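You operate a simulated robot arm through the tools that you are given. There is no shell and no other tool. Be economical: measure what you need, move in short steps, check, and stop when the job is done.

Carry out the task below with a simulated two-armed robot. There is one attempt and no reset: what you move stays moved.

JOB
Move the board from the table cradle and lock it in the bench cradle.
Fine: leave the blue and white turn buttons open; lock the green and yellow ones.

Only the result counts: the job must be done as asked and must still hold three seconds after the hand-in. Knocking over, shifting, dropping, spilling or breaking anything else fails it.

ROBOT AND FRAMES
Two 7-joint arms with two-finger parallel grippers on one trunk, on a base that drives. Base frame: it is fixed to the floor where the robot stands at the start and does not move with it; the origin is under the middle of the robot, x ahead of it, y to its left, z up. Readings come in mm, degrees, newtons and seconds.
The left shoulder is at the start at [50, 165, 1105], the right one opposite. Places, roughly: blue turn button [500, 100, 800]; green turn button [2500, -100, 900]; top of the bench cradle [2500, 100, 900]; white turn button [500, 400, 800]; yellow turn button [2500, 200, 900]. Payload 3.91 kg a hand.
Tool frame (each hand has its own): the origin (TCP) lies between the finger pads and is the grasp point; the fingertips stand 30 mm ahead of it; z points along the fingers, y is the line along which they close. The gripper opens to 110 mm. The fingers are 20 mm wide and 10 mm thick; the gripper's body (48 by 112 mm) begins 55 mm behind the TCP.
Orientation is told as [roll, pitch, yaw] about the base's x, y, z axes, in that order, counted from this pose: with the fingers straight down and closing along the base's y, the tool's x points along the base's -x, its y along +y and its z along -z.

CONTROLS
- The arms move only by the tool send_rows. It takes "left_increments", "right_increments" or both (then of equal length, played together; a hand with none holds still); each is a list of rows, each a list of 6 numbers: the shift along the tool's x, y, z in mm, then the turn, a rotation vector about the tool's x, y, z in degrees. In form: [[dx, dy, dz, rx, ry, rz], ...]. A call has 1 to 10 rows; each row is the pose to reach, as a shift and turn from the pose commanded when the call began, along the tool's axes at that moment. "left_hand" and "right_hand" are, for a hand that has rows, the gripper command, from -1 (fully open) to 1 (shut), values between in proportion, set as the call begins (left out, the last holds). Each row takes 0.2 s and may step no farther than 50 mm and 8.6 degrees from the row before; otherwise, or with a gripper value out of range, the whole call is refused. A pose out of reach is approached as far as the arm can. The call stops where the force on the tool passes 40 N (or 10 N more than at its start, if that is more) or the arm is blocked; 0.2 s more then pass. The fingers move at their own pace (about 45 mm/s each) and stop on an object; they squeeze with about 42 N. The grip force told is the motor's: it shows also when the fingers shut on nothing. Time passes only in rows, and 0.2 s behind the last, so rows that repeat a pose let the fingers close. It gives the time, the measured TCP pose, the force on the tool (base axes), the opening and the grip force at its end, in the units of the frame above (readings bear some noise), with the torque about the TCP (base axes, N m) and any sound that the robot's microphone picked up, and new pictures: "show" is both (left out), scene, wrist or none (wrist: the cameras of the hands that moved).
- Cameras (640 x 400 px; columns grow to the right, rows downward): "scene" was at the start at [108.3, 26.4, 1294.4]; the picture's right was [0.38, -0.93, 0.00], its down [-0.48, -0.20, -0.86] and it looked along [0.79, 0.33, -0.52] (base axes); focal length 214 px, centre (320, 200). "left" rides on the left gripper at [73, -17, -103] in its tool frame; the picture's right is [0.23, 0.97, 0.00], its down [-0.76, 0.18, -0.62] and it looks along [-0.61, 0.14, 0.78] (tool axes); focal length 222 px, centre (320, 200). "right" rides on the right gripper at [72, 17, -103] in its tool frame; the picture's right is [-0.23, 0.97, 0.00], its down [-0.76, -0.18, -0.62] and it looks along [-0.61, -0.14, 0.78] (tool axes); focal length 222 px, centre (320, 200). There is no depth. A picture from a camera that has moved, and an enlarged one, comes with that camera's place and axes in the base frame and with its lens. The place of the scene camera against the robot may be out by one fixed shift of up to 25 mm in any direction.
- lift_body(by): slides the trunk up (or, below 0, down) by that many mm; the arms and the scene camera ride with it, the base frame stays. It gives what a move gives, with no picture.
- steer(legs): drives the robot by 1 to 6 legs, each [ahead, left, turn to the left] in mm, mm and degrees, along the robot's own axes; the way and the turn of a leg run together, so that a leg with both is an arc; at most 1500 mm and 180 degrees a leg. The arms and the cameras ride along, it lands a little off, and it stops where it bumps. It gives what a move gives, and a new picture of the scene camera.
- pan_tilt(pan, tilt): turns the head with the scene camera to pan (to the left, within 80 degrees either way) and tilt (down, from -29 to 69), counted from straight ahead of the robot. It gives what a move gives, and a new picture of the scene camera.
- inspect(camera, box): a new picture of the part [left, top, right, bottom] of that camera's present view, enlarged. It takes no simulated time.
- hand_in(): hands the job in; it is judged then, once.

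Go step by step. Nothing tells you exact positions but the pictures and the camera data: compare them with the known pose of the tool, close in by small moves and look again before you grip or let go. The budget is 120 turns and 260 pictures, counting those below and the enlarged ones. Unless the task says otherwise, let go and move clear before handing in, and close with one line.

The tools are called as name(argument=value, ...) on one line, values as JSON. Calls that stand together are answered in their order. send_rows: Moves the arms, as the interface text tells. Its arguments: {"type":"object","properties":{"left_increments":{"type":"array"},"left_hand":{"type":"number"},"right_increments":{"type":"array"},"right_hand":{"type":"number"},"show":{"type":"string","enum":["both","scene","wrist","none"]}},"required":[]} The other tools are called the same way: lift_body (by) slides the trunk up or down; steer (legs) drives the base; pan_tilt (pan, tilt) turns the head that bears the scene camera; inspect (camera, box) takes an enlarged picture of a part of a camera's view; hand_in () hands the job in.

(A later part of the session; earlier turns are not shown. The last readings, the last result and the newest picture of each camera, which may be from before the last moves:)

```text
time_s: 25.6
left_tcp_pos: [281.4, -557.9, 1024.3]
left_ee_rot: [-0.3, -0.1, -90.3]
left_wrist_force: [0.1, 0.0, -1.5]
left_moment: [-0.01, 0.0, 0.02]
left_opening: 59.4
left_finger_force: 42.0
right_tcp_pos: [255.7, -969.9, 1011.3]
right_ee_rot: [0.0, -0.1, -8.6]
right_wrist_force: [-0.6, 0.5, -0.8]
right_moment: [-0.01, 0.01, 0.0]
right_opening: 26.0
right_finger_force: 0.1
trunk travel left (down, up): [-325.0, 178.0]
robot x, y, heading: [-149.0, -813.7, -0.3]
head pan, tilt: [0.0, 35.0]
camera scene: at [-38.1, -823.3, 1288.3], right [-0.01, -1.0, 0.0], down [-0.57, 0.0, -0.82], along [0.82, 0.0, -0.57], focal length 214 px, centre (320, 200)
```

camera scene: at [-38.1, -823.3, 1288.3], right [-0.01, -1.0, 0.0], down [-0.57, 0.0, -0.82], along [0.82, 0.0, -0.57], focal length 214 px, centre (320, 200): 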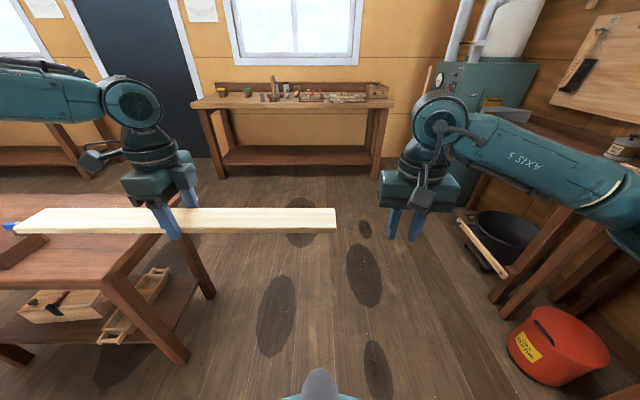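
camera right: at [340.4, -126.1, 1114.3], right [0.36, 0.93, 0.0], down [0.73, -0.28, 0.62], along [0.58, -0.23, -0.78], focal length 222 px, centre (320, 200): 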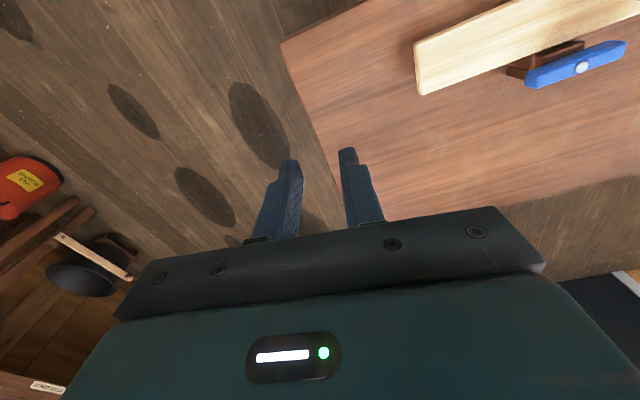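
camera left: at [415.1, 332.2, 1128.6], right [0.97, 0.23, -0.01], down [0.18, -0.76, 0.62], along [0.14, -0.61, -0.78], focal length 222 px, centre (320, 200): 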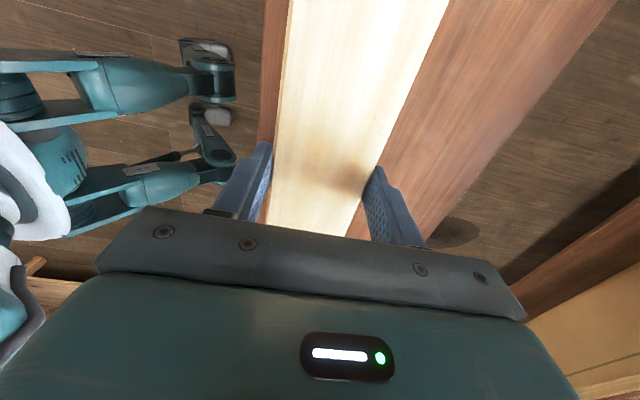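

The way ahead is clear. I'll drive ahead 1500 mm, then left to line up with the bench cradle.

steer(legs=[[1500, 0, 0.3], [0, 875, 0]])

```text
time_s: 37.1
left_tcp_pos: [1746.0, 327.0, 1025.0]
left_ee_rot: [-0.3, -0.1, -89.3]
left_wrist_force: [-0.3, -0.5, -3.0]
left_moment: [0.02, 0.01, 0.03]
left_opening: 59.1
left_finger_force: 41.9
right_tcp_pos: [1726.2, -82.9, 1011.2]
right_ee_rot: [0.0, -0.1, -7.6]
right_wrist_force: [-0.2, 0.2, -0.5]
right_moment: [-0.01, 0.02, 0.03]
right_opening: 26.0
right_finger_force: 0.0
trunk travel left (down, up): [-325.0, 178.0]
robot x, y, heading: [1315.3, 64.3, 0.6]
head pan, tilt: [0.0, 35.0]
camera scene: at [1430.2, 57.7, 1288.3], right [0.01, -1.0, 0.0], down [-0.57, -0.01, -0.82], along [0.82, 0.01, -0.57], focal length 214 px, centre (320, 200)
```

scene: 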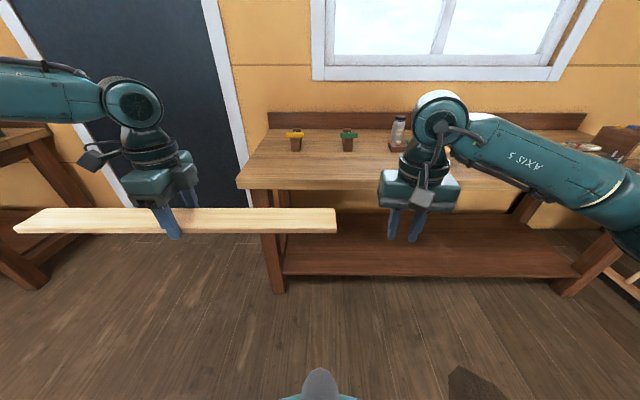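

I'll zoom in on the cradle from here.

inspect(camera="scene", box=[240, 100, 420, 210])

```text
3.56 times, centred on (330, 155) of scene
camera zoom: at [1430.2, 57.7, 1288.3], right [0.01, -1.0, 0.0], down [-0.57, -0.01, -0.82], along [0.82, 0.01, -0.57], focal length 763 px, centre (284, 360)
```

zoom: 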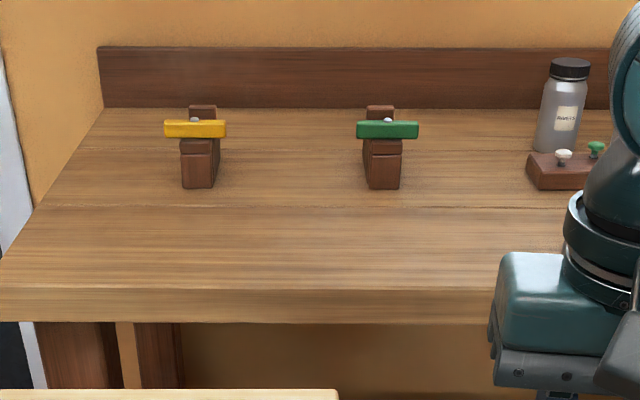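

The bench cradle's layout is unclear from here, so I'll drive closer and look down at it.

steer(legs=[[500, 0, -0.5]])

inspect(camera="scene", box=[220, 100, 420, 225])

```text
time_s: 40.1
left_tcp_pos: [2253.2, 323.4, 1025.2]
left_ee_rot: [-0.4, -0.2, -90.1]
left_wrist_force: [0.6, -0.4, -2.2]
left_moment: [0.01, 0.0, -0.01]
left_opening: 59.2
left_finger_force: 42.2
right_tcp_pos: [2231.3, -87.2, 1011.2]
right_ee_rot: [0.0, 0.0, -8.4]
right_wrist_force: [0.4, -0.7, 0.5]
right_moment: [-0.01, 0.01, -0.02]
right_opening: 26.0
right_finger_force: 0.0
trunk travel left (down, up): [-325.0, 178.0]
robot x, y, heading: [1821.8, 66.4, 0.3]
head pan, tilt: [0.0, 35.0]
camera scene: at [1934.8, 58.6, 1288.3], right [0.0, -1.0, 0.0], down [-0.57, 0.0, -0.82], along [0.82, 0.0, -0.57], focal length 214 px, centre (320, 200)
```

scene: 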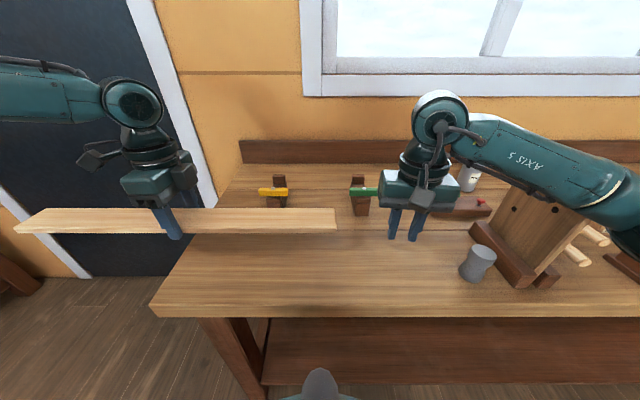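

```text
3.20 times, centred on (320, 162) of scene
camera zoom: at [1934.8, 58.6, 1288.3], right [0.0, -1.0, 0.0], down [-0.57, 0.0, -0.82], along [0.82, 0.0, -0.57], focal length 686 px, centre (320, 320)
```

zoom: 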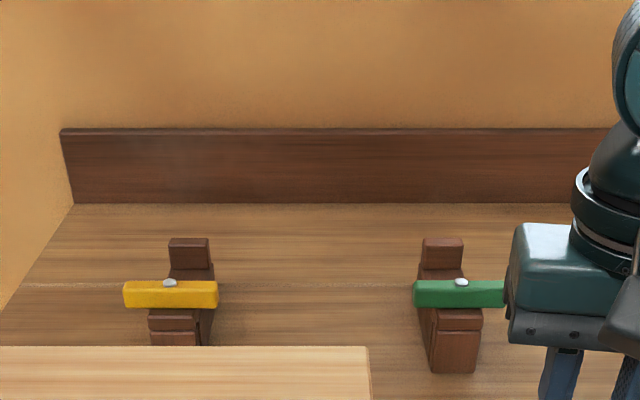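

Here the buttons sit on the near side and the tall stops are behind, so the board goes behind the buttons. I'll use the wrist cameras to pin down positions.

inspect(camera="right", box=[0, 0, 640, 400])

inspect(camera="left", box=[0, 0, 640, 400])

```text
1.00 times, centred on (320, 200) of right
camera zoom: at [2161.9, -59.9, 1114.2], right [0.37, 0.93, 0.0], down [0.73, -0.29, 0.62], along [0.58, -0.23, -0.78], focal length 222 px, centre (320, 200)
```

zoom: 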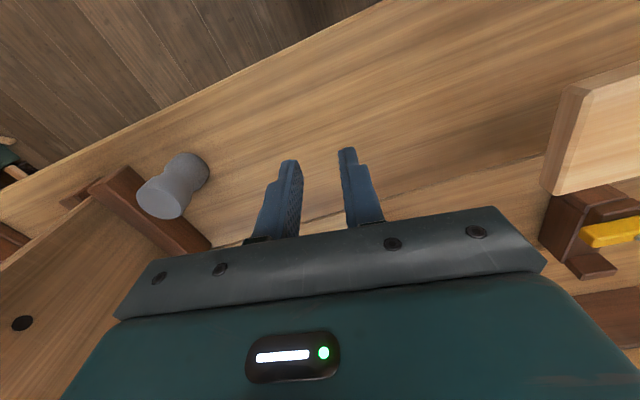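

```text
1.00 times, centred on (320, 200) of left
camera zoom: at [2237.2, 397.8, 1128.0], right [0.97, 0.23, -0.01], down [0.18, -0.76, 0.62], along [0.14, -0.61, -0.78], focal length 222 px, centre (320, 200)
```

zoom: 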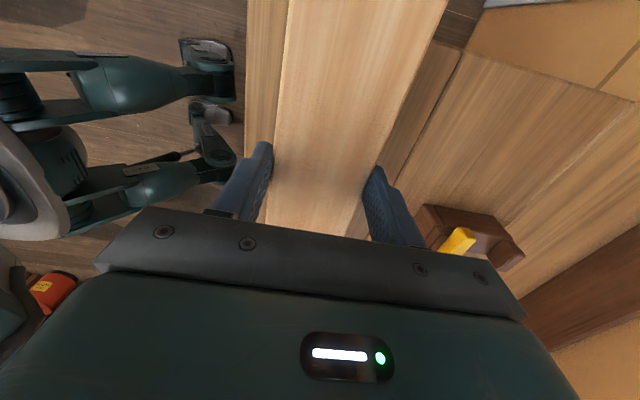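

The view past the grippers is blocked, so I'll raise both hands and drive a little closer to put the right hand's camera over the cradle.

send_rows(left_increments=[[0, 0, -40, 0, 0, 0], [0, 0, -70, 0, 0, 0]], right_increments=[[0, 0, -40, 0, 0, -4], [0, 0, -80, 0, 0, -8.4]], show="none")

steer(legs=[[130, 0, 0]])

```text
time_s: 40.7
left_tcp_pos: [2252.7, 324.6, 1095.1]
left_ee_rot: [-0.2, 0.0, -90.1]
left_wrist_force: [-0.3, -0.4, -3.2]
left_moment: [-0.01, 0.01, 0.01]
left_opening: 59.1
left_finger_force: 42.1
right_tcp_pos: [2228.3, -88.3, 1092.0]
right_ee_rot: [0.0, -0.2, 0.1]
right_wrist_force: [-0.3, 0.3, -1.0]
right_moment: [0.0, 0.02, 0.01]
right_opening: 25.6
right_finger_force: 0.0
trunk travel left (down, up): [-325.0, 178.0]
robot x, y, heading: [1821.6, 65.0, -0.2]
head pan, tilt: [0.0, 35.0]
```

```text
time_s: 41.9
left_tcp_pos: [2349.4, 325.3, 1092.9]
left_ee_rot: [-0.5, 0.0, -90.0]
left_wrist_force: [-0.1, 0.1, -2.0]
left_moment: [-0.02, 0.02, -0.02]
left_opening: 59.3
left_finger_force: 41.7
right_tcp_pos: [2324.2, -87.3, 1091.0]
right_ee_rot: [0.0, 0.1, -0.1]
right_wrist_force: [-1.1, 0.1, 0.0]
right_moment: [0.0, -0.03, 0.01]
right_opening: 26.0
right_finger_force: 0.0
trunk travel left (down, up): [-325.0, 178.0]
robot x, y, heading: [1916.2, 64.6, -0.2]
head pan, tilt: [0.0, 35.0]
stopped in leg 1: the robot was blocked; the commanded pose is now the measured one
camera scene: at [2029.3, 58.4, 1288.5], right [0.0, -1.0, 0.0], down [-0.57, 0.0, -0.82], along [0.82, 0.0, -0.57], focal length 214 px, centre (320, 200)
```

scene: 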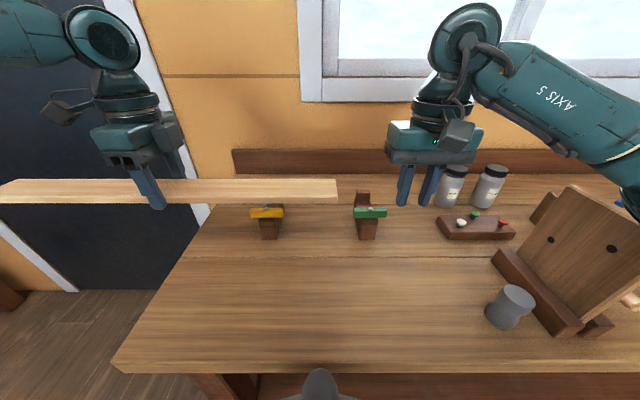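

The base touched the bench at x≈1916, so I'll ease back slightly. Then the right hand goes over the green button to measure it.

steer(legs=[[-10, 0, 0]])

send_rows(right_increments=[[-45, 10, 0, 0, 0, 0], [-90, 20, 0, 0, 0, 0], [-130, 20, 0, 0, 0, 0], [-150, 20, 20, 0, 0, 0], [-150, 20, 20, 0, 0, 0]], show="both")

```text
time_s: 42.7
left_tcp_pos: [2337.8, 325.6, 1092.4]
left_ee_rot: [-0.3, 0.0, -89.9]
left_wrist_force: [-0.4, 0.4, -2.3]
left_moment: [0.02, 0.01, -0.01]
left_opening: 59.2
left_finger_force: 42.0
right_tcp_pos: [2315.9, -87.1, 1091.0]
right_ee_rot: [0.0, 0.0, 0.0]
right_wrist_force: [-1.5, -0.5, -0.1]
right_moment: [-0.01, 0.0, -0.04]
right_opening: 26.0
right_finger_force: 0.1
trunk travel left (down, up): [-325.0, 178.0]
robot x, y, heading: [1908.0, 65.8, -0.1]
head pan, tilt: [0.0, 35.0]
camera scene: at [2019.9, 58.5, 1288.4], right [0.0, -1.0, 0.0], down [-0.57, 0.0, -0.82], along [0.82, 0.0, -0.57], focal length 214 px, centre (320, 200)
```

scene: 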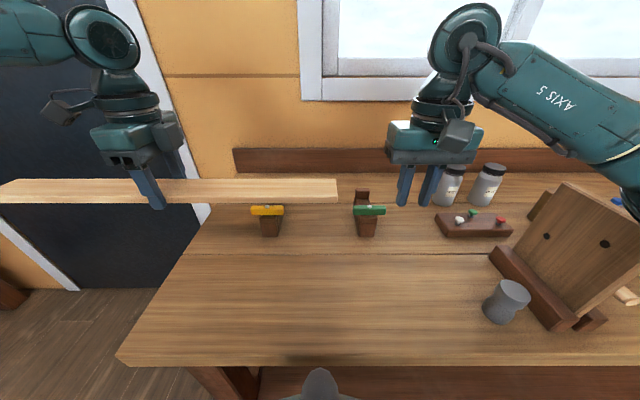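

```text
time_s: 43.9
left_tcp_pos: [2338.7, 325.4, 1093.9]
left_ee_rot: [-0.4, 0.0, -90.0]
left_wrist_force: [-0.2, 0.5, -3.3]
left_moment: [-0.01, -0.02, -0.01]
left_opening: 59.3
left_finger_force: 42.4
right_tcp_pos: [2465.9, -69.0, 1071.2]
right_ee_rot: [0.0, 0.1, -0.1]
right_wrist_force: [0.9, -0.6, -0.3]
right_moment: [-0.02, -0.02, -0.04]
right_opening: 25.9
right_finger_force: 0.0
trunk travel left (down, up): [-325.0, 178.0]
robot x, y, heading: [1906.8, 66.9, -0.2]
head pan, tilt: [0.0, 35.0]
camera scene: at [2020.4, 58.5, 1288.4], right [0.0, -1.0, 0.0], down [-0.57, 0.0, -0.82], along [0.82, 0.0, -0.57], focal length 214 px, centre (320, 200)
camera right: at [2394.2, -52.0, 1174.7], right [0.23, 0.97, 0.0], down [0.76, -0.18, 0.62], along [0.61, -0.14, -0.78], focal length 222 px, centre (320, 200)
```

scene: 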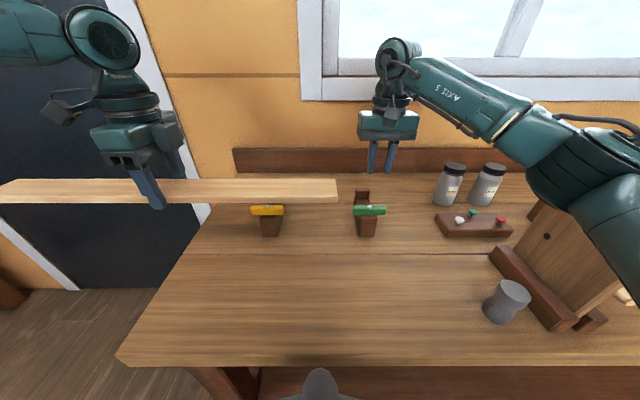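
right: 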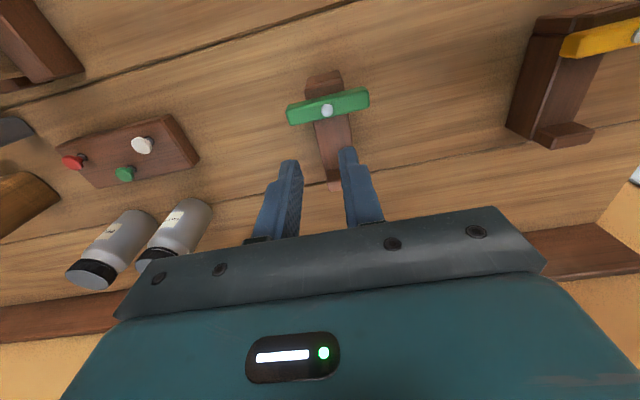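

This puts the green peg near (2462, -60, 949) and yellow near (2463, 200, 949). I'll lower the right hand over green to refine this.

send_rows(right_increments=[[4, 9, 35, 0, 0, 0], [4, 9, 70, 0, 0, 0], [4, 9, 70, 0, 0, 0]], show="wrist")

inspect(camera="right", box=[240, 50, 640, 300])

inspect(camera="scene", box=[230, 160, 430, 260])

```text
time_s: 44.7
left_tcp_pos: [2339.2, 325.2, 1092.6]
left_ee_rot: [-0.4, 0.0, -90.0]
left_wrist_force: [-0.4, 0.4, -2.2]
left_moment: [-0.01, 0.06, -0.01]
left_opening: 59.6
left_finger_force: 42.0
right_tcp_pos: [2461.3, -59.0, 998.0]
right_ee_rot: [-0.1, 0.1, -0.1]
right_wrist_force: [0.2, -0.2, 0.0]
right_moment: [0.0, 0.01, 0.0]
right_opening: 25.7
right_finger_force: 0.0
trunk travel left (down, up): [-325.0, 178.0]
robot x, y, heading: [1905.9, 66.0, 0.1]
head pan, tilt: [0.0, 35.0]
camera right: at [2389.3, -41.3, 1101.8], right [0.23, 0.97, 0.0], down [0.76, -0.18, 0.62], along [0.61, -0.14, -0.78], focal length 222 px, centre (320, 200)
```

right: 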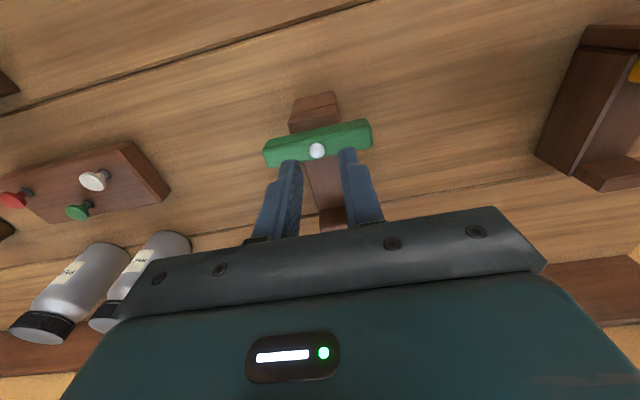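

```text
1.60 times, centred on (440, 175) of right
camera zoom: at [2389.3, -41.3, 1101.8], right [0.23, 0.97, 0.0], down [0.76, -0.18, 0.62], along [0.61, -0.14, -0.78], focal length 355 px, centre (128, 240)
```

zoom: 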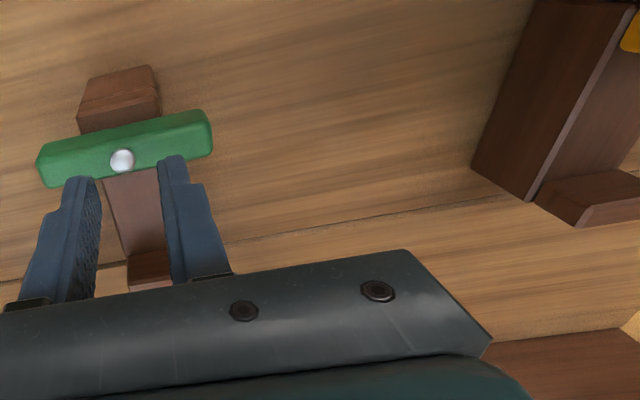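

```text
3.20 times, centred on (330, 210) of scene
camera zoom: at [2020.5, 58.5, 1288.4], right [0.0, -1.0, 0.0], down [-0.57, 0.0, -0.82], along [0.82, 0.0, -0.57], focal length 686 px, centre (288, 168)
```

zoom: 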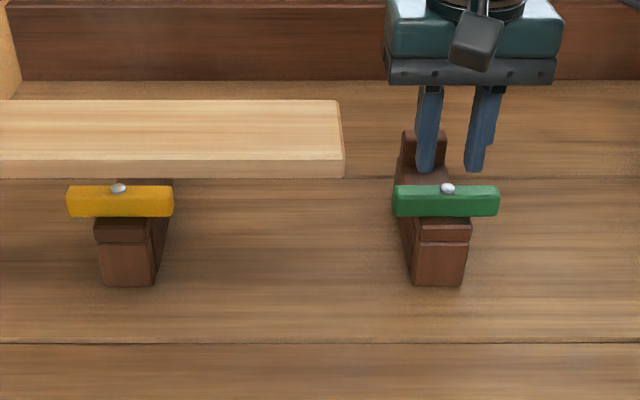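

The green pivot comes out at (2462, -61), peg top z≈948, about 118 mm higher than at the table. That gives a resting left TCP of about (2511, 69, 933). I'll retract the right hand and bring the board above that point.

send_rows(right_increments=[[0, 0, -50, 0, 0, 0], [0, 0, -95, 0, 0, 0], [40, -25, -95, 0, 0, 0], [80, -50, -95, 0, 0, 0], [120, -80, -95, 0, 0, 0], [160, -110, -95, 0, 0, 0], [190, -130, -95, 0, 0, 0]], show="none")

send_rows(left_increments=[[-37, 0, 0, 0, 0, 0], [-73, 15, 0, 0, 0, 0], [-110, 40, 0, 0, 0, 0], [-146, 75, 0, 0, 0, 0], [-183, 105, 0, 0, 0, 0], [-220, 135, 0, 0, 0, 0], [-256, 172, 10, 0, 0, 0], [-256, 172, 40, 0, 0, 0], [-256, 172, 70, 0, 0, 0], [-256, 172, 70, 0, 0, 0]], show="both")

```text
time_s: 46.3
left_tcp_pos: [2340.2, 324.7, 1092.5]
left_ee_rot: [-0.4, 0.1, -90.1]
left_wrist_force: [0.1, 0.0, -2.3]
left_moment: [0.05, 0.0, 0.0]
left_opening: 59.5
left_finger_force: 41.7
right_tcp_pos: [2271.9, -192.1, 1096.7]
right_ee_rot: [0.0, 0.1, -0.1]
right_wrist_force: [1.2, 0.4, 0.0]
right_moment: [0.03, -0.01, 0.02]
right_opening: 26.2
right_finger_force: 0.1
trunk travel left (down, up): [-325.0, 178.0]
robot x, y, heading: [1910.0, 61.4, 0.0]
head pan, tilt: [0.0, 35.0]
```

```text
refused: row 4 steps farther than a row can; nothing moved
```

send_rows(left_increments=[[-33, 12, 0, 0, 0, 0], [-66, 30, 0, 0, 0, 0], [-99, 60, 0, 0, 0, 0], [-132, 90, 0, 0, 0, 0], [-165, 115, 0, 0, 0, 0], [-198, 140, 0, 0, 0, 0], [-230, 160, 0, 0, 0, 0], [-255, 171, 20, 0, 0, 0], [-255, 171, 60, 0, 0, 0], [-255, 171, 60, 0, 0, 0]], show="both")

inspect(camera="scene", box=[180, 120, 460, 280])

```text
time_s: 48.5
left_tcp_pos: [2391.8, 213.3, 1031.0]
left_ee_rot: [-0.4, 0.0, -89.9]
left_wrist_force: [0.2, 1.2, -2.5]
left_moment: [0.0, -0.04, -0.01]
left_opening: 59.2
left_finger_force: 42.9
left hand out of reach, approached as far as the arm can: row 3, 4, 5, 6, 7, 8, 9, 10
right_tcp_pos: [2272.8, -192.0, 1096.5]
right_ee_rot: [0.1, 0.1, -0.1]
right_wrist_force: [0.1, 0.5, 0.9]
right_moment: [0.0, -0.02, 0.02]
right_opening: 26.1
right_finger_force: 0.0
trunk travel left (down, up): [-325.0, 178.0]
robot x, y, heading: [1907.0, 69.0, 0.2]
head pan, tilt: [0.0, 35.0]
camera scene: at [2020.5, 58.4, 1288.3], right [0.0, -1.0, 0.0], down [-0.57, 0.0, -0.82], along [0.82, 0.0, -0.57], focal length 214 px, centre (320, 200)
camera left: at [2376.5, 287.1, 1134.6], right [0.97, 0.23, -0.01], down [0.18, -0.76, 0.62], along [0.14, -0.61, -0.78], focal length 222 px, centre (320, 200)
```

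scene: 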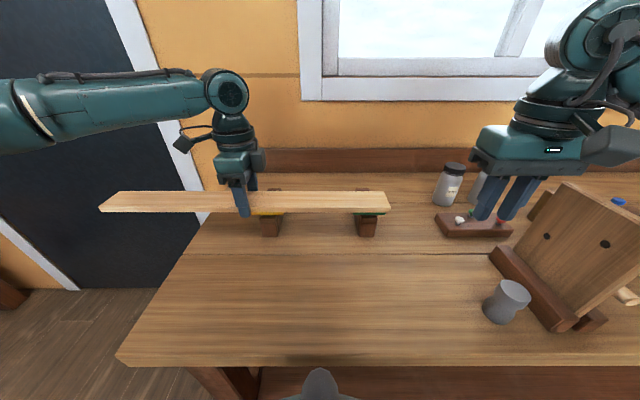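
left: 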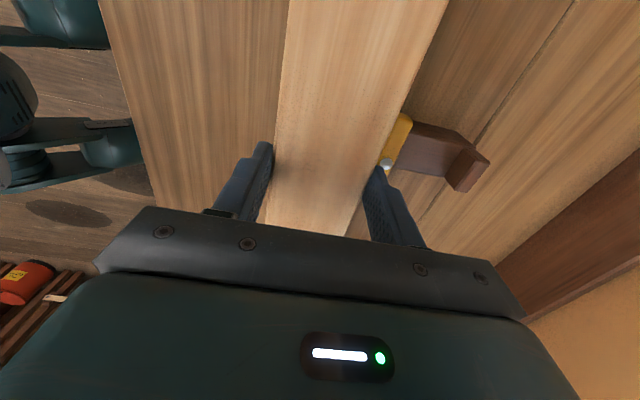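

```text
2.29 times, centred on (320, 200) of scene
camera zoom: at [2020.5, 58.4, 1288.3], right [0.0, -1.0, 0.0], down [-0.57, 0.0, -0.82], along [0.82, 0.0, -0.57], focal length 490 px, centre (320, 200)
```

zoom: 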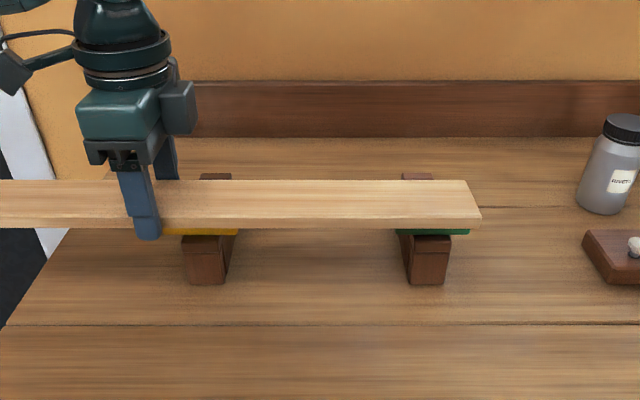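

The left arm ran out of reach because the bench is higher than the table. I'll raise the trunk by 140 mm and continue.

lift_body(by=140)

send_rows(left_increments=[[-20, 15, 20, 0, 0, 0], [-45, 40, 45, 0, 0, 0], [-70, 65, 70, 0, 0, 0], [-95, 90, 90, 0, 0, 0], [-120, 110, 110, 0, 0, 0], [-144, 119, 130, 0, 0, 0], [-144, 119, 140, 0, 0, 0]], show="both")

```text
time_s: 50.2
left_tcp_pos: [2393.2, 212.5, 1171.9]
left_ee_rot: [-0.4, 0.1, -90.0]
left_wrist_force: [0.5, 0.5, -2.6]
left_moment: [0.0, 0.0, 0.0]
left_opening: 59.5
left_finger_force: 42.2
right_tcp_pos: [2273.1, -190.3, 1236.1]
right_ee_rot: [0.1, 0.1, -0.1]
right_wrist_force: [-0.2, -0.2, 0.4]
right_moment: [0.01, 0.02, -0.02]
right_opening: 26.0
right_finger_force: 0.0
trunk travel left (down, up): [-465.0, 38.0]
robot x, y, heading: [1907.6, 64.8, -0.1]
head pan, tilt: [0.0, 35.0]
```

```text
time_s: 51.8
left_tcp_pos: [2389.7, 221.2, 1084.9]
left_ee_rot: [-0.4, 0.0, -90.0]
left_wrist_force: [0.2, -0.1, -2.5]
left_moment: [0.02, 0.03, 0.01]
left_opening: 59.2
left_finger_force: 41.8
left hand out of reach, approached as far as the arm can: row 1, 2, 3, 4, 5, 6, 7
right_tcp_pos: [2272.5, -191.7, 1237.7]
right_ee_rot: [0.0, 0.0, 0.0]
right_wrist_force: [1.2, -0.7, 1.1]
right_moment: [-0.01, -0.01, -0.02]
right_opening: 25.8
right_finger_force: 0.0
trunk travel left (down, up): [-465.0, 38.0]
robot x, y, heading: [1908.1, 66.5, -0.1]
head pan, tilt: [0.0, 35.0]
camera scene: at [2020.7, 58.5, 1428.3], right [0.0, -1.0, 0.0], down [-0.57, 0.0, -0.82], along [0.82, 0.0, -0.57], focal length 214 px, centre (320, 200)
camera left: at [2372.9, 294.6, 1188.1], right [0.97, 0.23, -0.01], down [0.18, -0.76, 0.62], along [0.14, -0.61, -0.78], focal length 222 px, centre (320, 200)
```

scene: 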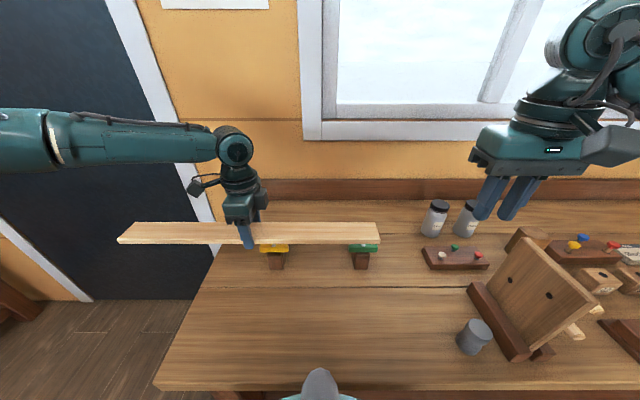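
left: 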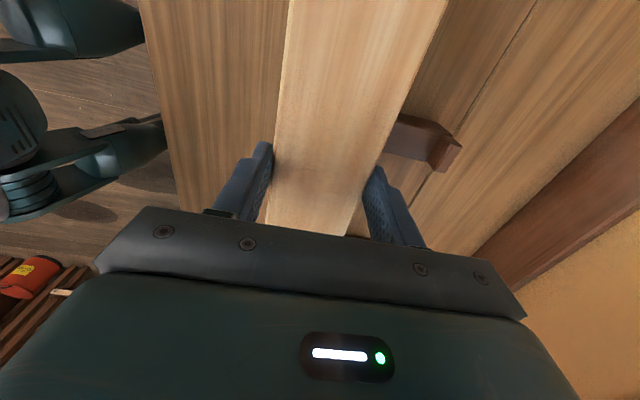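

Height isn't the limit, so it's probably a joint limit from swinging the arm to the right at this yaw. I'll test reaching straight ahead, at about 200 mm to the left of the robot.

send_rows(left_increments=[[15, 0, 0, 0, 0, 0], [30, 20, 0, 0, 0, 0], [45, 40, 0, 0, 0, 0], [45, 60, 0, 0, 0, 0], [45, 80, 0, 0, 0, 0], [45, 100, 0, 0, 0, 0], [45, 118, 0, 0, 0, 0]], show="scene")

```text
time_s: 53.4
left_tcp_pos: [2455.7, 291.1, 1097.3]
left_ee_rot: [-0.4, 0.0, -90.0]
left_wrist_force: [-0.9, -0.4, -3.3]
left_moment: [-0.02, -0.02, -0.01]
left_opening: 59.3
left_finger_force: 41.5
left hand out of reach, approached as far as the arm can: row 4, 5, 6, 7
right_tcp_pos: [2273.2, -190.6, 1237.1]
right_ee_rot: [0.0, 0.0, -0.2]
right_wrist_force: [0.0, -0.1, 0.1]
right_moment: [0.03, 0.0, -0.01]
right_opening: 26.0
right_finger_force: 0.1
trunk travel left (down, up): [-465.0, 38.0]
robot x, y, heading: [1907.4, 67.0, 0.0]
head pan, tilt: [0.0, 35.0]
camera scene: at [2020.7, 58.5, 1428.3], right [0.0, -1.0, 0.0], down [-0.57, 0.0, -0.82], along [0.82, 0.0, -0.57], focal length 214 px, centre (320, 200)
```

scene: 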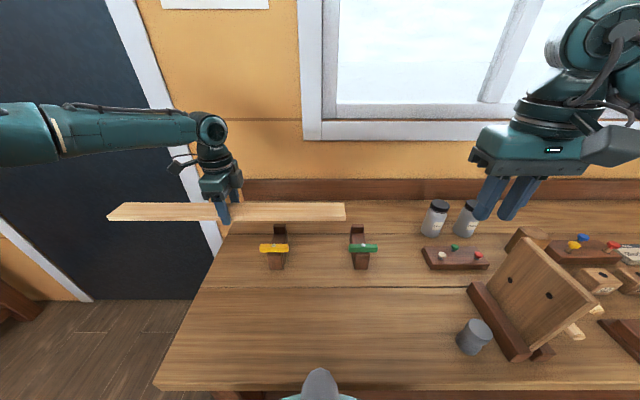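

The boundary looks like a joint limit that depends on yaw. I'll test whether easing the yaw to -60° lets the hand reach further ahead.

send_rows(left_increments=[[0, 0, 0, 0, 0, -8], [0, 0, 0, 0, 0, -16], [0, 0, 0, 0, 0, -24], [0, 0, 0, 0, 0, -30], [0, 25, 0, 0, 0, -30], [0, 50, 0, 0, 0, -30], [0, 50, 0, 0, 0, -30]], show="scene")

```text
time_s: 55.0
left_tcp_pos: [2467.1, 307.5, 1101.3]
left_ee_rot: [-0.3, 0.1, -60.1]
left_wrist_force: [-0.5, 0.1, -3.1]
left_moment: [0.0, 0.02, 0.0]
left_opening: 59.2
left_finger_force: 41.8
left hand out of reach, approached as far as the arm can: row 5, 6, 7
right_tcp_pos: [2274.1, -190.3, 1236.9]
right_ee_rot: [0.0, 0.1, -0.1]
right_wrist_force: [0.2, -0.1, 0.1]
right_moment: [-0.01, 0.02, 0.03]
right_opening: 26.1
right_finger_force: 0.0
trunk travel left (down, up): [-465.0, 38.0]
robot x, y, heading: [1905.9, 66.9, 0.2]
head pan, tilt: [0.0, 35.0]
camera scene: at [2020.6, 58.4, 1428.3], right [0.0, -1.0, 0.0], down [-0.57, 0.0, -0.82], along [0.82, 0.0, -0.57], focal length 214 px, centre (320, 200)
```

scene: 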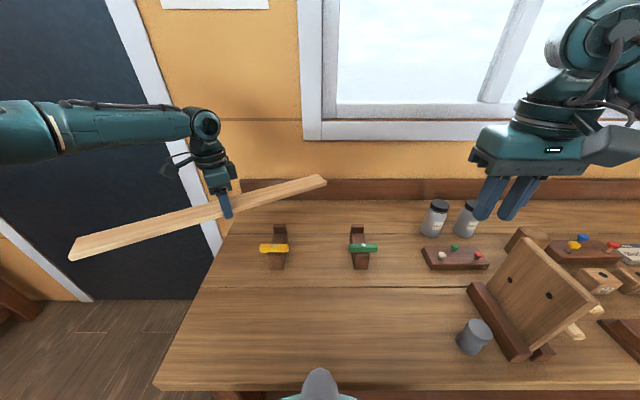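

Yaw isn't the limit; the left elbow is tucked outward. The right arm reached across well when mirrored, so turning the left hand (with the board) to yaw +90 should free it. I'll back off a little for clearance and rotate.

steer(legs=[[-120, 0, 0]])

send_rows(left_increments=[[-3, -3, 0, 0, 0, -7.5], [-6, -6, 0, 0, 0, -15], [-9, -9, 0, 0, 0, -22.5], [-12, -12, 0, 0, 0, -30], [-15, -15, 0, 0, 0, -37.5], [-18, -18, 0, 0, 0, -45], [-20, -20, 0, 0, 0, -52.5], [-20, -20, 0, 0, 0, -60]], show="scene")

```text
time_s: 56.2
left_tcp_pos: [2347.6, 308.5, 1102.5]
left_ee_rot: [-0.3, 0.1, -60.0]
left_wrist_force: [-0.5, 0.3, -1.6]
left_moment: [0.0, -0.01, 0.01]
left_opening: 59.4
left_finger_force: 42.0
right_tcp_pos: [2153.4, -189.9, 1235.7]
right_ee_rot: [0.0, 0.0, -0.2]
right_wrist_force: [-0.1, 0.6, -0.3]
right_moment: [0.02, -0.05, 0.01]
right_opening: 25.9
right_finger_force: 0.1
trunk travel left (down, up): [-465.0, 38.0]
robot x, y, heading: [1786.5, 66.4, -0.2]
head pan, tilt: [0.0, 35.0]
camera scene: at [1900.6, 58.7, 1428.4], right [0.0, -1.0, 0.0], down [-0.57, 0.0, -0.82], along [0.82, 0.0, -0.57], focal length 214 px, centre (320, 200)
```

scene: 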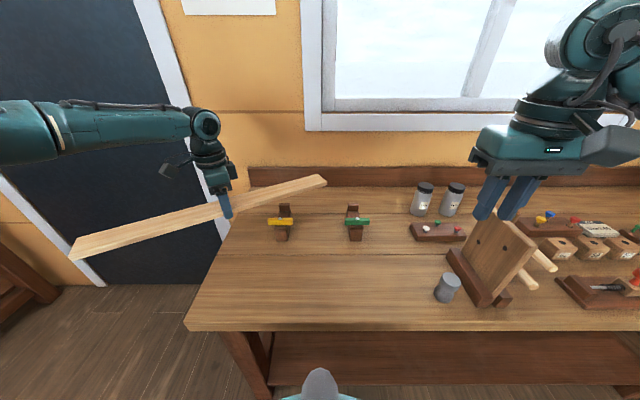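

```text
time_s: 58.0
left_tcp_pos: [2334.0, 286.4, 1102.5]
left_ee_rot: [-0.1, 0.2, 0.0]
left_wrist_force: [0.4, 0.7, -3.0]
left_moment: [-0.01, 0.01, -0.02]
left_opening: 59.6
left_finger_force: 42.3
left hand out of reach, approached as far as the arm can: row 3, 4, 5, 6, 7, 8
right_tcp_pos: [2153.8, -190.8, 1236.0]
right_ee_rot: [0.0, 0.1, -0.1]
right_wrist_force: [-1.3, -0.2, 0.6]
right_moment: [-0.01, 0.03, 0.01]
right_opening: 25.8
right_finger_force: 0.1
trunk travel left (down, up): [-465.0, 38.0]
robot x, y, heading: [1788.7, 70.4, 0.0]
head pan, tilt: [0.0, 35.0]
camera scene: at [1901.5, 58.7, 1428.3], right [0.0, -1.0, 0.0], down [-0.57, 0.0, -0.82], along [0.82, 0.0, -0.57], focal length 214 px, centre (320, 200)
```

scene: 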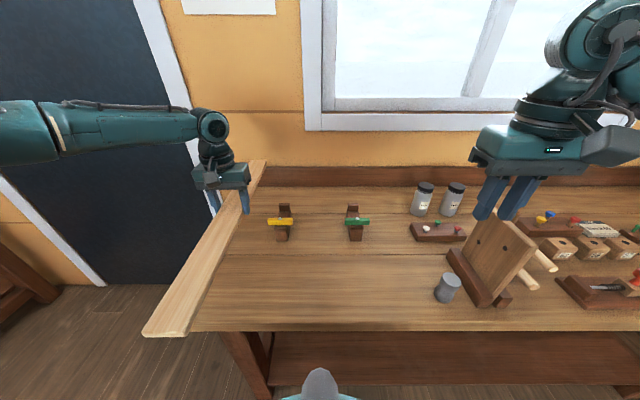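

Still limited even at yaw 0. The boundary opens up further to the left, so I'll test reaching (600, 310) relative to the robot.

send_rows(left_increments=[[0, 40, 0, 0, 0, 0], [0, 80, 0, 0, 0, 0], [-5, 100, 0, 0, 0, 0], [-25, 100, 0, 0, 0, 0], [-45, 100, 0, 0, 0, 0], [-70, 100, 0, 0, 0, 0], [-70, 100, 0, 0, 0, 0]], show="none")

```text
time_s: 59.6
left_tcp_pos: [2379.1, 387.4, 1105.0]
left_ee_rot: [0.0, 0.4, 0.0]
left_wrist_force: [-0.4, -0.9, -2.9]
left_moment: [-0.02, -0.03, -0.04]
left_opening: 59.3
left_finger_force: 42.7
left hand out of reach, approached as far as the arm can: row 6, 7
right_tcp_pos: [2154.1, -190.4, 1236.7]
right_ee_rot: [0.0, 0.1, -0.1]
right_wrist_force: [-0.6, -0.4, 0.6]
right_moment: [-0.03, 0.01, 0.01]
right_opening: 25.9
right_finger_force: 0.1
trunk travel left (down, up): [-465.0, 38.0]
robot x, y, heading: [1786.4, 66.4, -0.3]
head pan, tilt: [0.0, 35.0]
```

It gets close there, but at the edge. Reach should be better lower down, so I'll test at z≈955, clear to the left of the cradle.

send_rows(left_increments=[[0, 0, 40, 0, 0, 0], [0, 0, 80, 0, 0, 0], [0, 0, 120, 0, 0, 0], [0, 0, 150, 0, 0, 0], [0, -30, 150, 0, 0, 0], [0, -60, 150, 0, 0, 0], [0, -90, 150, 0, 0, 0], [0, -110, 150, 0, 0, 0], [-15, -110, 150, 0, 0, 0], [-15, -110, 150, 0, 0, 0]], show="scene")

```text
time_s: 61.8
left_tcp_pos: [2313.2, 323.6, 996.8]
left_ee_rot: [-0.1, 0.3, -0.1]
left_wrist_force: [0.8, -0.3, -2.4]
left_moment: [0.0, -0.01, 0.0]
left_opening: 59.6
left_finger_force: 42.2
left hand out of reach, approached as far as the arm can: row 1, 2, 3, 4, 5, 6, 7, 8, 9, 10
right_tcp_pos: [2154.2, -191.1, 1235.8]
right_ee_rot: [0.0, 0.1, -0.1]
right_wrist_force: [0.4, 0.3, -0.3]
right_moment: [0.03, 0.0, 0.0]
right_opening: 26.0
right_finger_force: 0.1
trunk travel left (down, up): [-465.0, 38.0]
robot x, y, heading: [1790.2, 66.0, -0.2]
head pan, tilt: [0.0, 35.0]
camera scene: at [1901.5, 58.7, 1428.3], right [0.0, -1.0, 0.0], down [-0.57, 0.0, -0.82], along [0.82, 0.0, -0.57], focal length 214 px, centre (320, 200)
```

scene: 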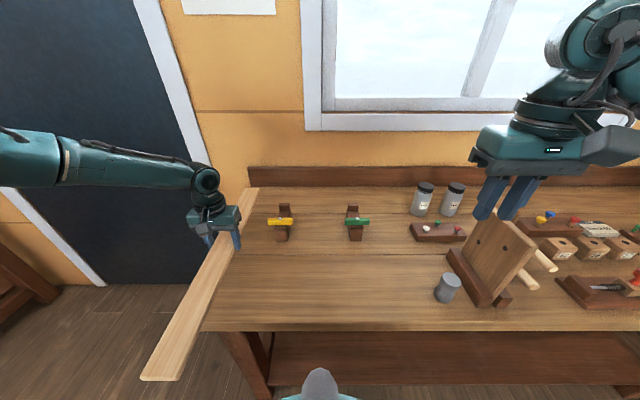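

Lower is worse, so the elbow is stuck in an awkward posture. I'll retract the hand close to the robot to let the elbow fold in, then try extending again.

send_rows(left_increments=[[40, -10, -10, 0, 0, 7], [80, -20, -20, 0, 0, 14], [110, -40, -30, 0, 0, 21], [110, -60, -40, 0, 0, 28], [110, -80, -50, 0, 0, 35], [110, -100, -50, 0, 0, 42], [110, -120, -50, 0, 0, 50], [110, -140, -50, 0, 0, 58], [110, -160, -50, 0, 0, 66], [110, -180, -50, 0, 0, 74]], show="scene")

```text
time_s: 64.0
left_tcp_pos: [2189.5, 183.6, 1061.5]
left_ee_rot: [-0.2, 0.1, -74.1]
left_wrist_force: [0.7, -0.2, -2.0]
left_moment: [0.01, -0.01, 0.01]
left_opening: 59.4
left_finger_force: 41.9
left hand out of reach, approached as far as the arm can: row 8, 9, 10
right_tcp_pos: [2154.4, -190.6, 1236.8]
right_ee_rot: [0.0, 0.1, 0.0]
right_wrist_force: [0.1, -0.6, 0.3]
right_moment: [-0.04, -0.01, -0.01]
right_opening: 25.9
right_finger_force: 0.1
trunk travel left (down, up): [-465.0, 38.0]
robot x, y, heading: [1788.3, 66.0, -0.2]
head pan, tilt: [0.0, 35.0]
camera scene: at [1901.3, 58.6, 1428.3], right [0.0, -1.0, 0.0], down [-0.57, 0.0, -0.82], along [0.82, 0.0, -0.57], focal length 214 px, centre (320, 200)
```

scene: 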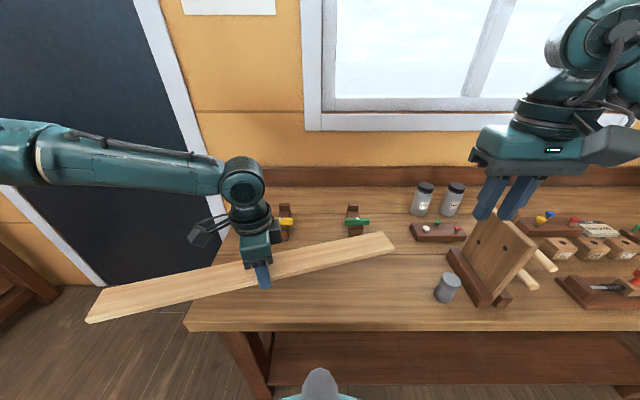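

The upper left arm is stuck at a limit. Before planning a regrip with the right hand, I'll move the left hand and board aside and check the right arm's reach to the cradle's relative position.

send_rows(left_increments=[[37, 10, 0, 0, 0, 0], [74, 21, 0, 0, 0, 4], [111, 32, 0, 0, 0, 8], [148, 43, 0, 0, 0, 12], [185, 54, 0, 0, 0, 16], [221, 63, 0, 0, 0, 16]], show="none")

send_rows(right_increments=[[-30, 16, 30, 0, 0, 0], [-60, 32, 60, 0, 0, 0], [-90, 48, 90, 0, 0, 0], [-120, 64, 118, 0, 0, 0], [-150, 80, 148, 0, 0, 0], [-180, 96, 178, 0, 0, 0], [-210, 112, 208, 0, 0, 0], [-239, 130, 237, 0, 0, 0], [-239, 130, 237, 0, 0, 0]], show="scene")

```text
time_s: 65.4
left_tcp_pos: [2186.8, 413.4, 1062.7]
left_ee_rot: [-0.4, -0.2, -90.1]
left_wrist_force: [-0.9, 0.1, -3.2]
left_moment: [-0.01, 0.03, 0.02]
left_opening: 59.3
left_finger_force: 41.5
right_tcp_pos: [2153.9, -189.7, 1236.3]
right_ee_rot: [0.1, 0.1, -0.1]
right_wrist_force: [0.0, 1.0, 1.2]
right_moment: [0.04, 0.0, -0.03]
right_opening: 26.0
right_finger_force: 0.1
trunk travel left (down, up): [-465.0, 38.0]
robot x, y, heading: [1790.5, 68.6, -0.1]
head pan, tilt: [0.0, 35.0]
```

```text
time_s: 67.4
left_tcp_pos: [2185.6, 412.6, 1062.8]
left_ee_rot: [-0.4, 0.0, -90.0]
left_wrist_force: [-0.3, 0.4, -2.7]
left_moment: [0.0, 0.03, 0.0]
left_opening: 59.5
left_finger_force: 42.4
right_tcp_pos: [2394.3, -58.9, 999.1]
right_ee_rot: [-0.1, 0.1, 0.0]
right_wrist_force: [-0.8, 0.1, -0.9]
right_moment: [0.01, 0.03, -0.01]
right_opening: 25.9
right_finger_force: 0.0
trunk travel left (down, up): [-465.0, 38.0]
robot x, y, heading: [1790.8, 69.0, -0.1]
head pan, tilt: [0.0, 35.0]
camera scene: at [1901.1, 58.2, 1428.4], right [0.0, -1.0, 0.0], down [-0.57, 0.0, -0.82], along [0.82, 0.0, -0.57], focal length 214 px, centre (320, 200)
```

scene: 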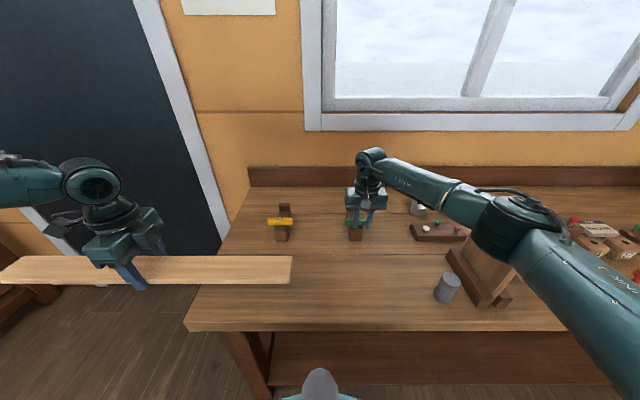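

The right arm reaches easily. For the left, the geometry suggests the target works if it lies about 374 mm to the robot's left. I'll retract the right hand and test the left at that relative spot.

send_rows(right_increments=[[0, 0, -50, 0, 0, 0], [0, 0, -100, 0, 0, 0], [30, -20, -140, 0, 0, 0], [60, -45, -170, 0, 0, 0], [100, -65, -190, 0, 0, 0], [140, -90, -210, 0, 0, 0], [180, -110, -230, 0, 0, 0], [220, -130, -240, 0, 0, 0], [260, -150, -240, 0, 0, 0], [300, -150, -240, 0, 0, 0]], show="none")

send_rows(left_increments=[[5, 30, 0, 0, 0, 0], [10, 60, 0, 0, 0, 0], [15, 90, 0, 0, 0, 0], [20, 120, 0, 0, 0, 0], [25, 150, 0, 0, 0, 0], [30, 180, 0, 0, 0, 0], [30, 205, 0, 0, 0, 0], [30, 205, 40, 0, 0, 0], [30, 205, 78, 0, 0, 0], [30, 205, 78, 0, 0, 0]], show="scene")

```text
refused: row 3 steps farther than a row can; nothing moved
```

```text
time_s: 69.6
left_tcp_pos: [2353.3, 445.9, 1002.2]
left_ee_rot: [-0.3, -0.1, -90.0]
left_wrist_force: [-0.9, 0.5, -3.0]
left_moment: [-0.03, -0.02, 0.02]
left_opening: 59.3
left_finger_force: 42.2
left hand out of reach, approached as far as the arm can: row 7, 8, 9, 10
right_tcp_pos: [2393.5, -60.0, 998.5]
right_ee_rot: [-0.1, 0.1, -0.1]
right_wrist_force: [0.5, -0.6, -0.5]
right_moment: [-0.01, 0.01, -0.04]
right_opening: 25.5
right_finger_force: 0.2
trunk travel left (down, up): [-465.0, 38.0]
robot x, y, heading: [1785.9, 69.8, -0.0]
head pan, tilt: [0.0, 35.0]
camera scene: at [1901.6, 58.7, 1428.3], right [0.0, -1.0, 0.0], down [-0.57, 0.0, -0.82], along [0.82, 0.0, -0.57], focal length 214 px, centre (320, 200)
```

scene: 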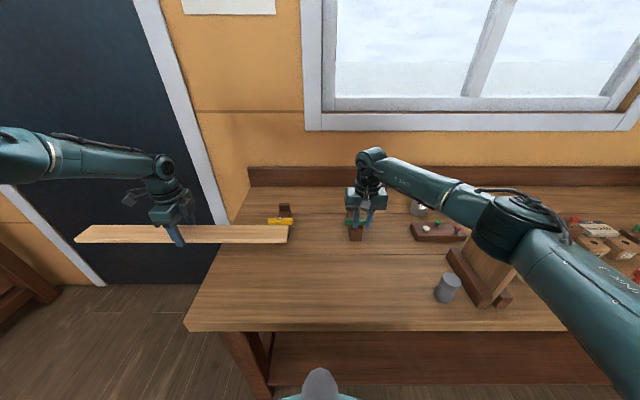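

At this height the left elbow limits reach to about 567 mm. I'll retract the right hand, bring the left in and low as it was at the table, and extend from there.

send_rows(left_increments=[[0, -45, 0, 0, 0, 0], [0, -90, 0, 0, 0, 0], [0, -130, 0, 0, 0, 0], [-20, -165, 0, 0, 0, 0], [-40, -165, 20, 0, 0, 0], [-70, -165, 42, 0, 0, 0], [-100, -165, 42, 0, 0, 0], [-110, -165, 42, 0, 0, 0]], right_increments=[[0, 0, -45, 0, 0, 0], [0, 0, -90, 0, 0, 0], [30, -15, -120, 0, 0, 0], [65, -30, -150, 0, 0, 0], [100, -50, -170, 0, 0, 0], [140, -70, -190, 0, 0, 0], [180, -90, -210, 0, 0, 0], [220, -110, -230, 0, 0, 0]], show="scene")

```text
time_s: 71.4
left_tcp_pos: [2187.4, 334.1, 963.8]
left_ee_rot: [-0.4, 0.0, -90.0]
left_wrist_force: [-0.5, 0.1, -2.4]
left_moment: [-0.02, 0.0, -0.02]
left_opening: 59.4
left_finger_force: 42.3
right_tcp_pos: [2173.3, -171.2, 1230.2]
right_ee_rot: [0.0, 0.1, 0.0]
right_wrist_force: [-0.3, 0.4, -0.3]
right_moment: [0.0, -0.03, 0.0]
right_opening: 25.8
right_finger_force: 0.0
trunk travel left (down, up): [-465.0, 38.0]
robot x, y, heading: [1786.1, 73.2, -0.2]
head pan, tilt: [0.0, 35.0]
camera scene: at [1900.3, 58.3, 1428.4], right [0.0, -1.0, 0.0], down [-0.57, 0.0, -0.82], along [0.82, 0.0, -0.57], focal length 214 px, centre (320, 200)
```

scene: 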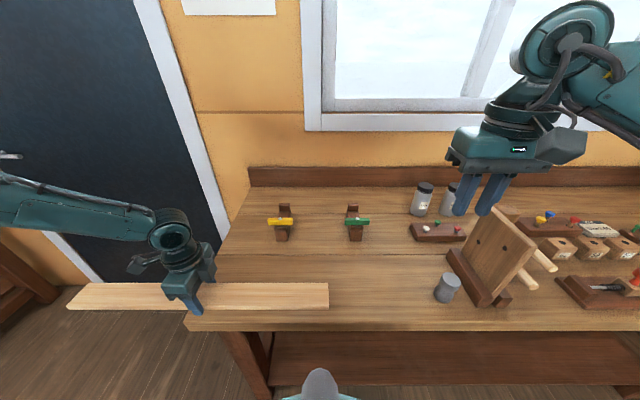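

Now I'll extend forward and to the right from this lower posture.

send_rows(left_increments=[[-20, 20, 0, 0, 0, 0], [-40, 40, 0, 0, 0, 0], [-60, 65, 0, 0, 0, 0], [-65, 90, 0, 0, 0, 0], [-65, 115, 0, 0, 0, 0], [-65, 140, 0, 0, 0, 0], [-65, 165, 0, 0, 0, 0], [-65, 185, 0, 0, 0, 0]], show="scene")

```text
time_s: 73.2
left_tcp_pos: [2305.3, 307.0, 1002.4]
left_ee_rot: [-0.3, -0.1, -90.0]
left_wrist_force: [0.3, -0.2, -2.4]
left_moment: [-0.01, 0.02, 0.01]
left_opening: 59.3
left_finger_force: 41.4
left hand out of reach, approached as far as the arm can: row 3, 4, 5, 6, 7, 8
right_tcp_pos: [2173.9, -170.6, 1230.8]
right_ee_rot: [0.0, 0.1, -0.1]
right_wrist_force: [-0.7, -0.7, -0.3]
right_moment: [-0.01, 0.03, 0.0]
right_opening: 26.0
right_finger_force: 0.1
trunk travel left (down, up): [-465.0, 38.0]
robot x, y, heading: [1787.3, 65.7, -0.1]
head pan, tilt: [0.0, 35.0]
camera scene: at [1901.5, 58.7, 1428.3], right [0.0, -1.0, 0.0], down [-0.57, 0.0, -0.82], along [0.82, 0.0, -0.57], focal length 214 px, centre (320, 200)
```

scene: 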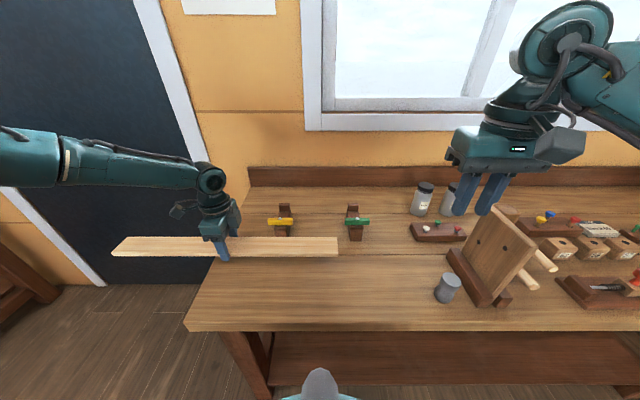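

The left arm won't go further in, so the right hand will do the insertion. I'll lay the board flat on the free front of the bench with the left hand and pick it up with the right. First, raise and retract the hand.

send_rows(left_increments=[[20, -15, -15, 0, 0, 0], [40, -30, -30, 0, 0, 0], [60, -45, -45, 0, 0, 0], [80, -60, -60, 0, 0, 0], [89, -68, -70, 0, 0, 0], [89, -68, -70, 0, 0, 0]], show="none")

lift_body(by=-130)

steer(legs=[[50, -250, 0]])

```text
time_s: 74.6
left_tcp_pos: [2238.3, 398.3, 1068.9]
left_ee_rot: [-0.4, 0.0, -90.0]
left_wrist_force: [0.2, -0.1, -3.3]
left_moment: [0.04, 0.0, 0.03]
left_opening: 59.3
left_finger_force: 41.9
right_tcp_pos: [2174.3, -170.1, 1228.8]
right_ee_rot: [0.0, 0.0, -0.1]
right_wrist_force: [0.0, 0.4, -0.4]
right_moment: [0.0, 0.0, 0.0]
right_opening: 25.8
right_finger_force: 0.0
trunk travel left (down, up): [-465.0, 38.0]
robot x, y, heading: [1785.6, 64.8, -0.1]
head pan, tilt: [0.0, 35.0]
```

```text
time_s: 76.2
left_tcp_pos: [2238.1, 397.7, 939.9]
left_ee_rot: [-0.2, -0.1, -89.9]
left_wrist_force: [0.1, -0.1, -2.0]
left_moment: [0.02, -0.03, 0.03]
left_opening: 59.4
left_finger_force: 41.7
right_tcp_pos: [2173.5, -169.5, 1099.7]
right_ee_rot: [0.0, 0.1, 0.0]
right_wrist_force: [0.7, 0.4, -0.6]
right_moment: [-0.03, 0.0, -0.04]
right_opening: 26.1
right_finger_force: 0.2
trunk travel left (down, up): [-335.0, 168.0]
robot x, y, heading: [1791.3, 66.4, -0.1]
head pan, tilt: [0.0, 35.0]
```

```text
time_s: 77.8
left_tcp_pos: [2276.2, 203.9, 938.1]
left_ee_rot: [-0.3, -0.2, -89.7]
left_wrist_force: [0.1, 0.3, -2.4]
left_moment: [-0.02, 0.0, -0.01]
left_opening: 59.3
left_finger_force: 41.5
right_tcp_pos: [2210.3, -353.4, 1100.2]
right_ee_rot: [1.0, 0.5, 1.8]
right_wrist_force: [-4.7, 14.7, 0.5]
right_moment: [0.26, 0.11, -0.09]
right_opening: 18.2
right_finger_force: 0.0
trunk travel left (down, up): [-335.0, 168.0]
robot x, y, heading: [1826.8, -131.7, 0.1]
head pan, tilt: [0.0, 35.0]
stopped in leg 1: the force on the tool passed its limit (the readings are from after the stop); the commanded pose is now the measured one
camera scene: at [1941.1, -135.0, 1298.4], right [0.0, -1.0, 0.0], down [-0.57, 0.0, -0.82], along [0.82, 0.0, -0.57], focal length 214 px, centre (320, 200)
```

scene: 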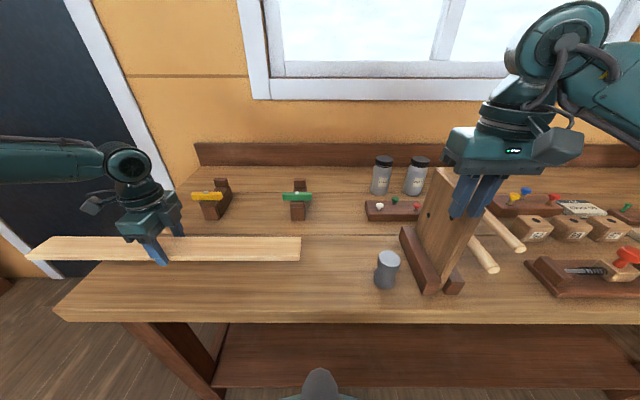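

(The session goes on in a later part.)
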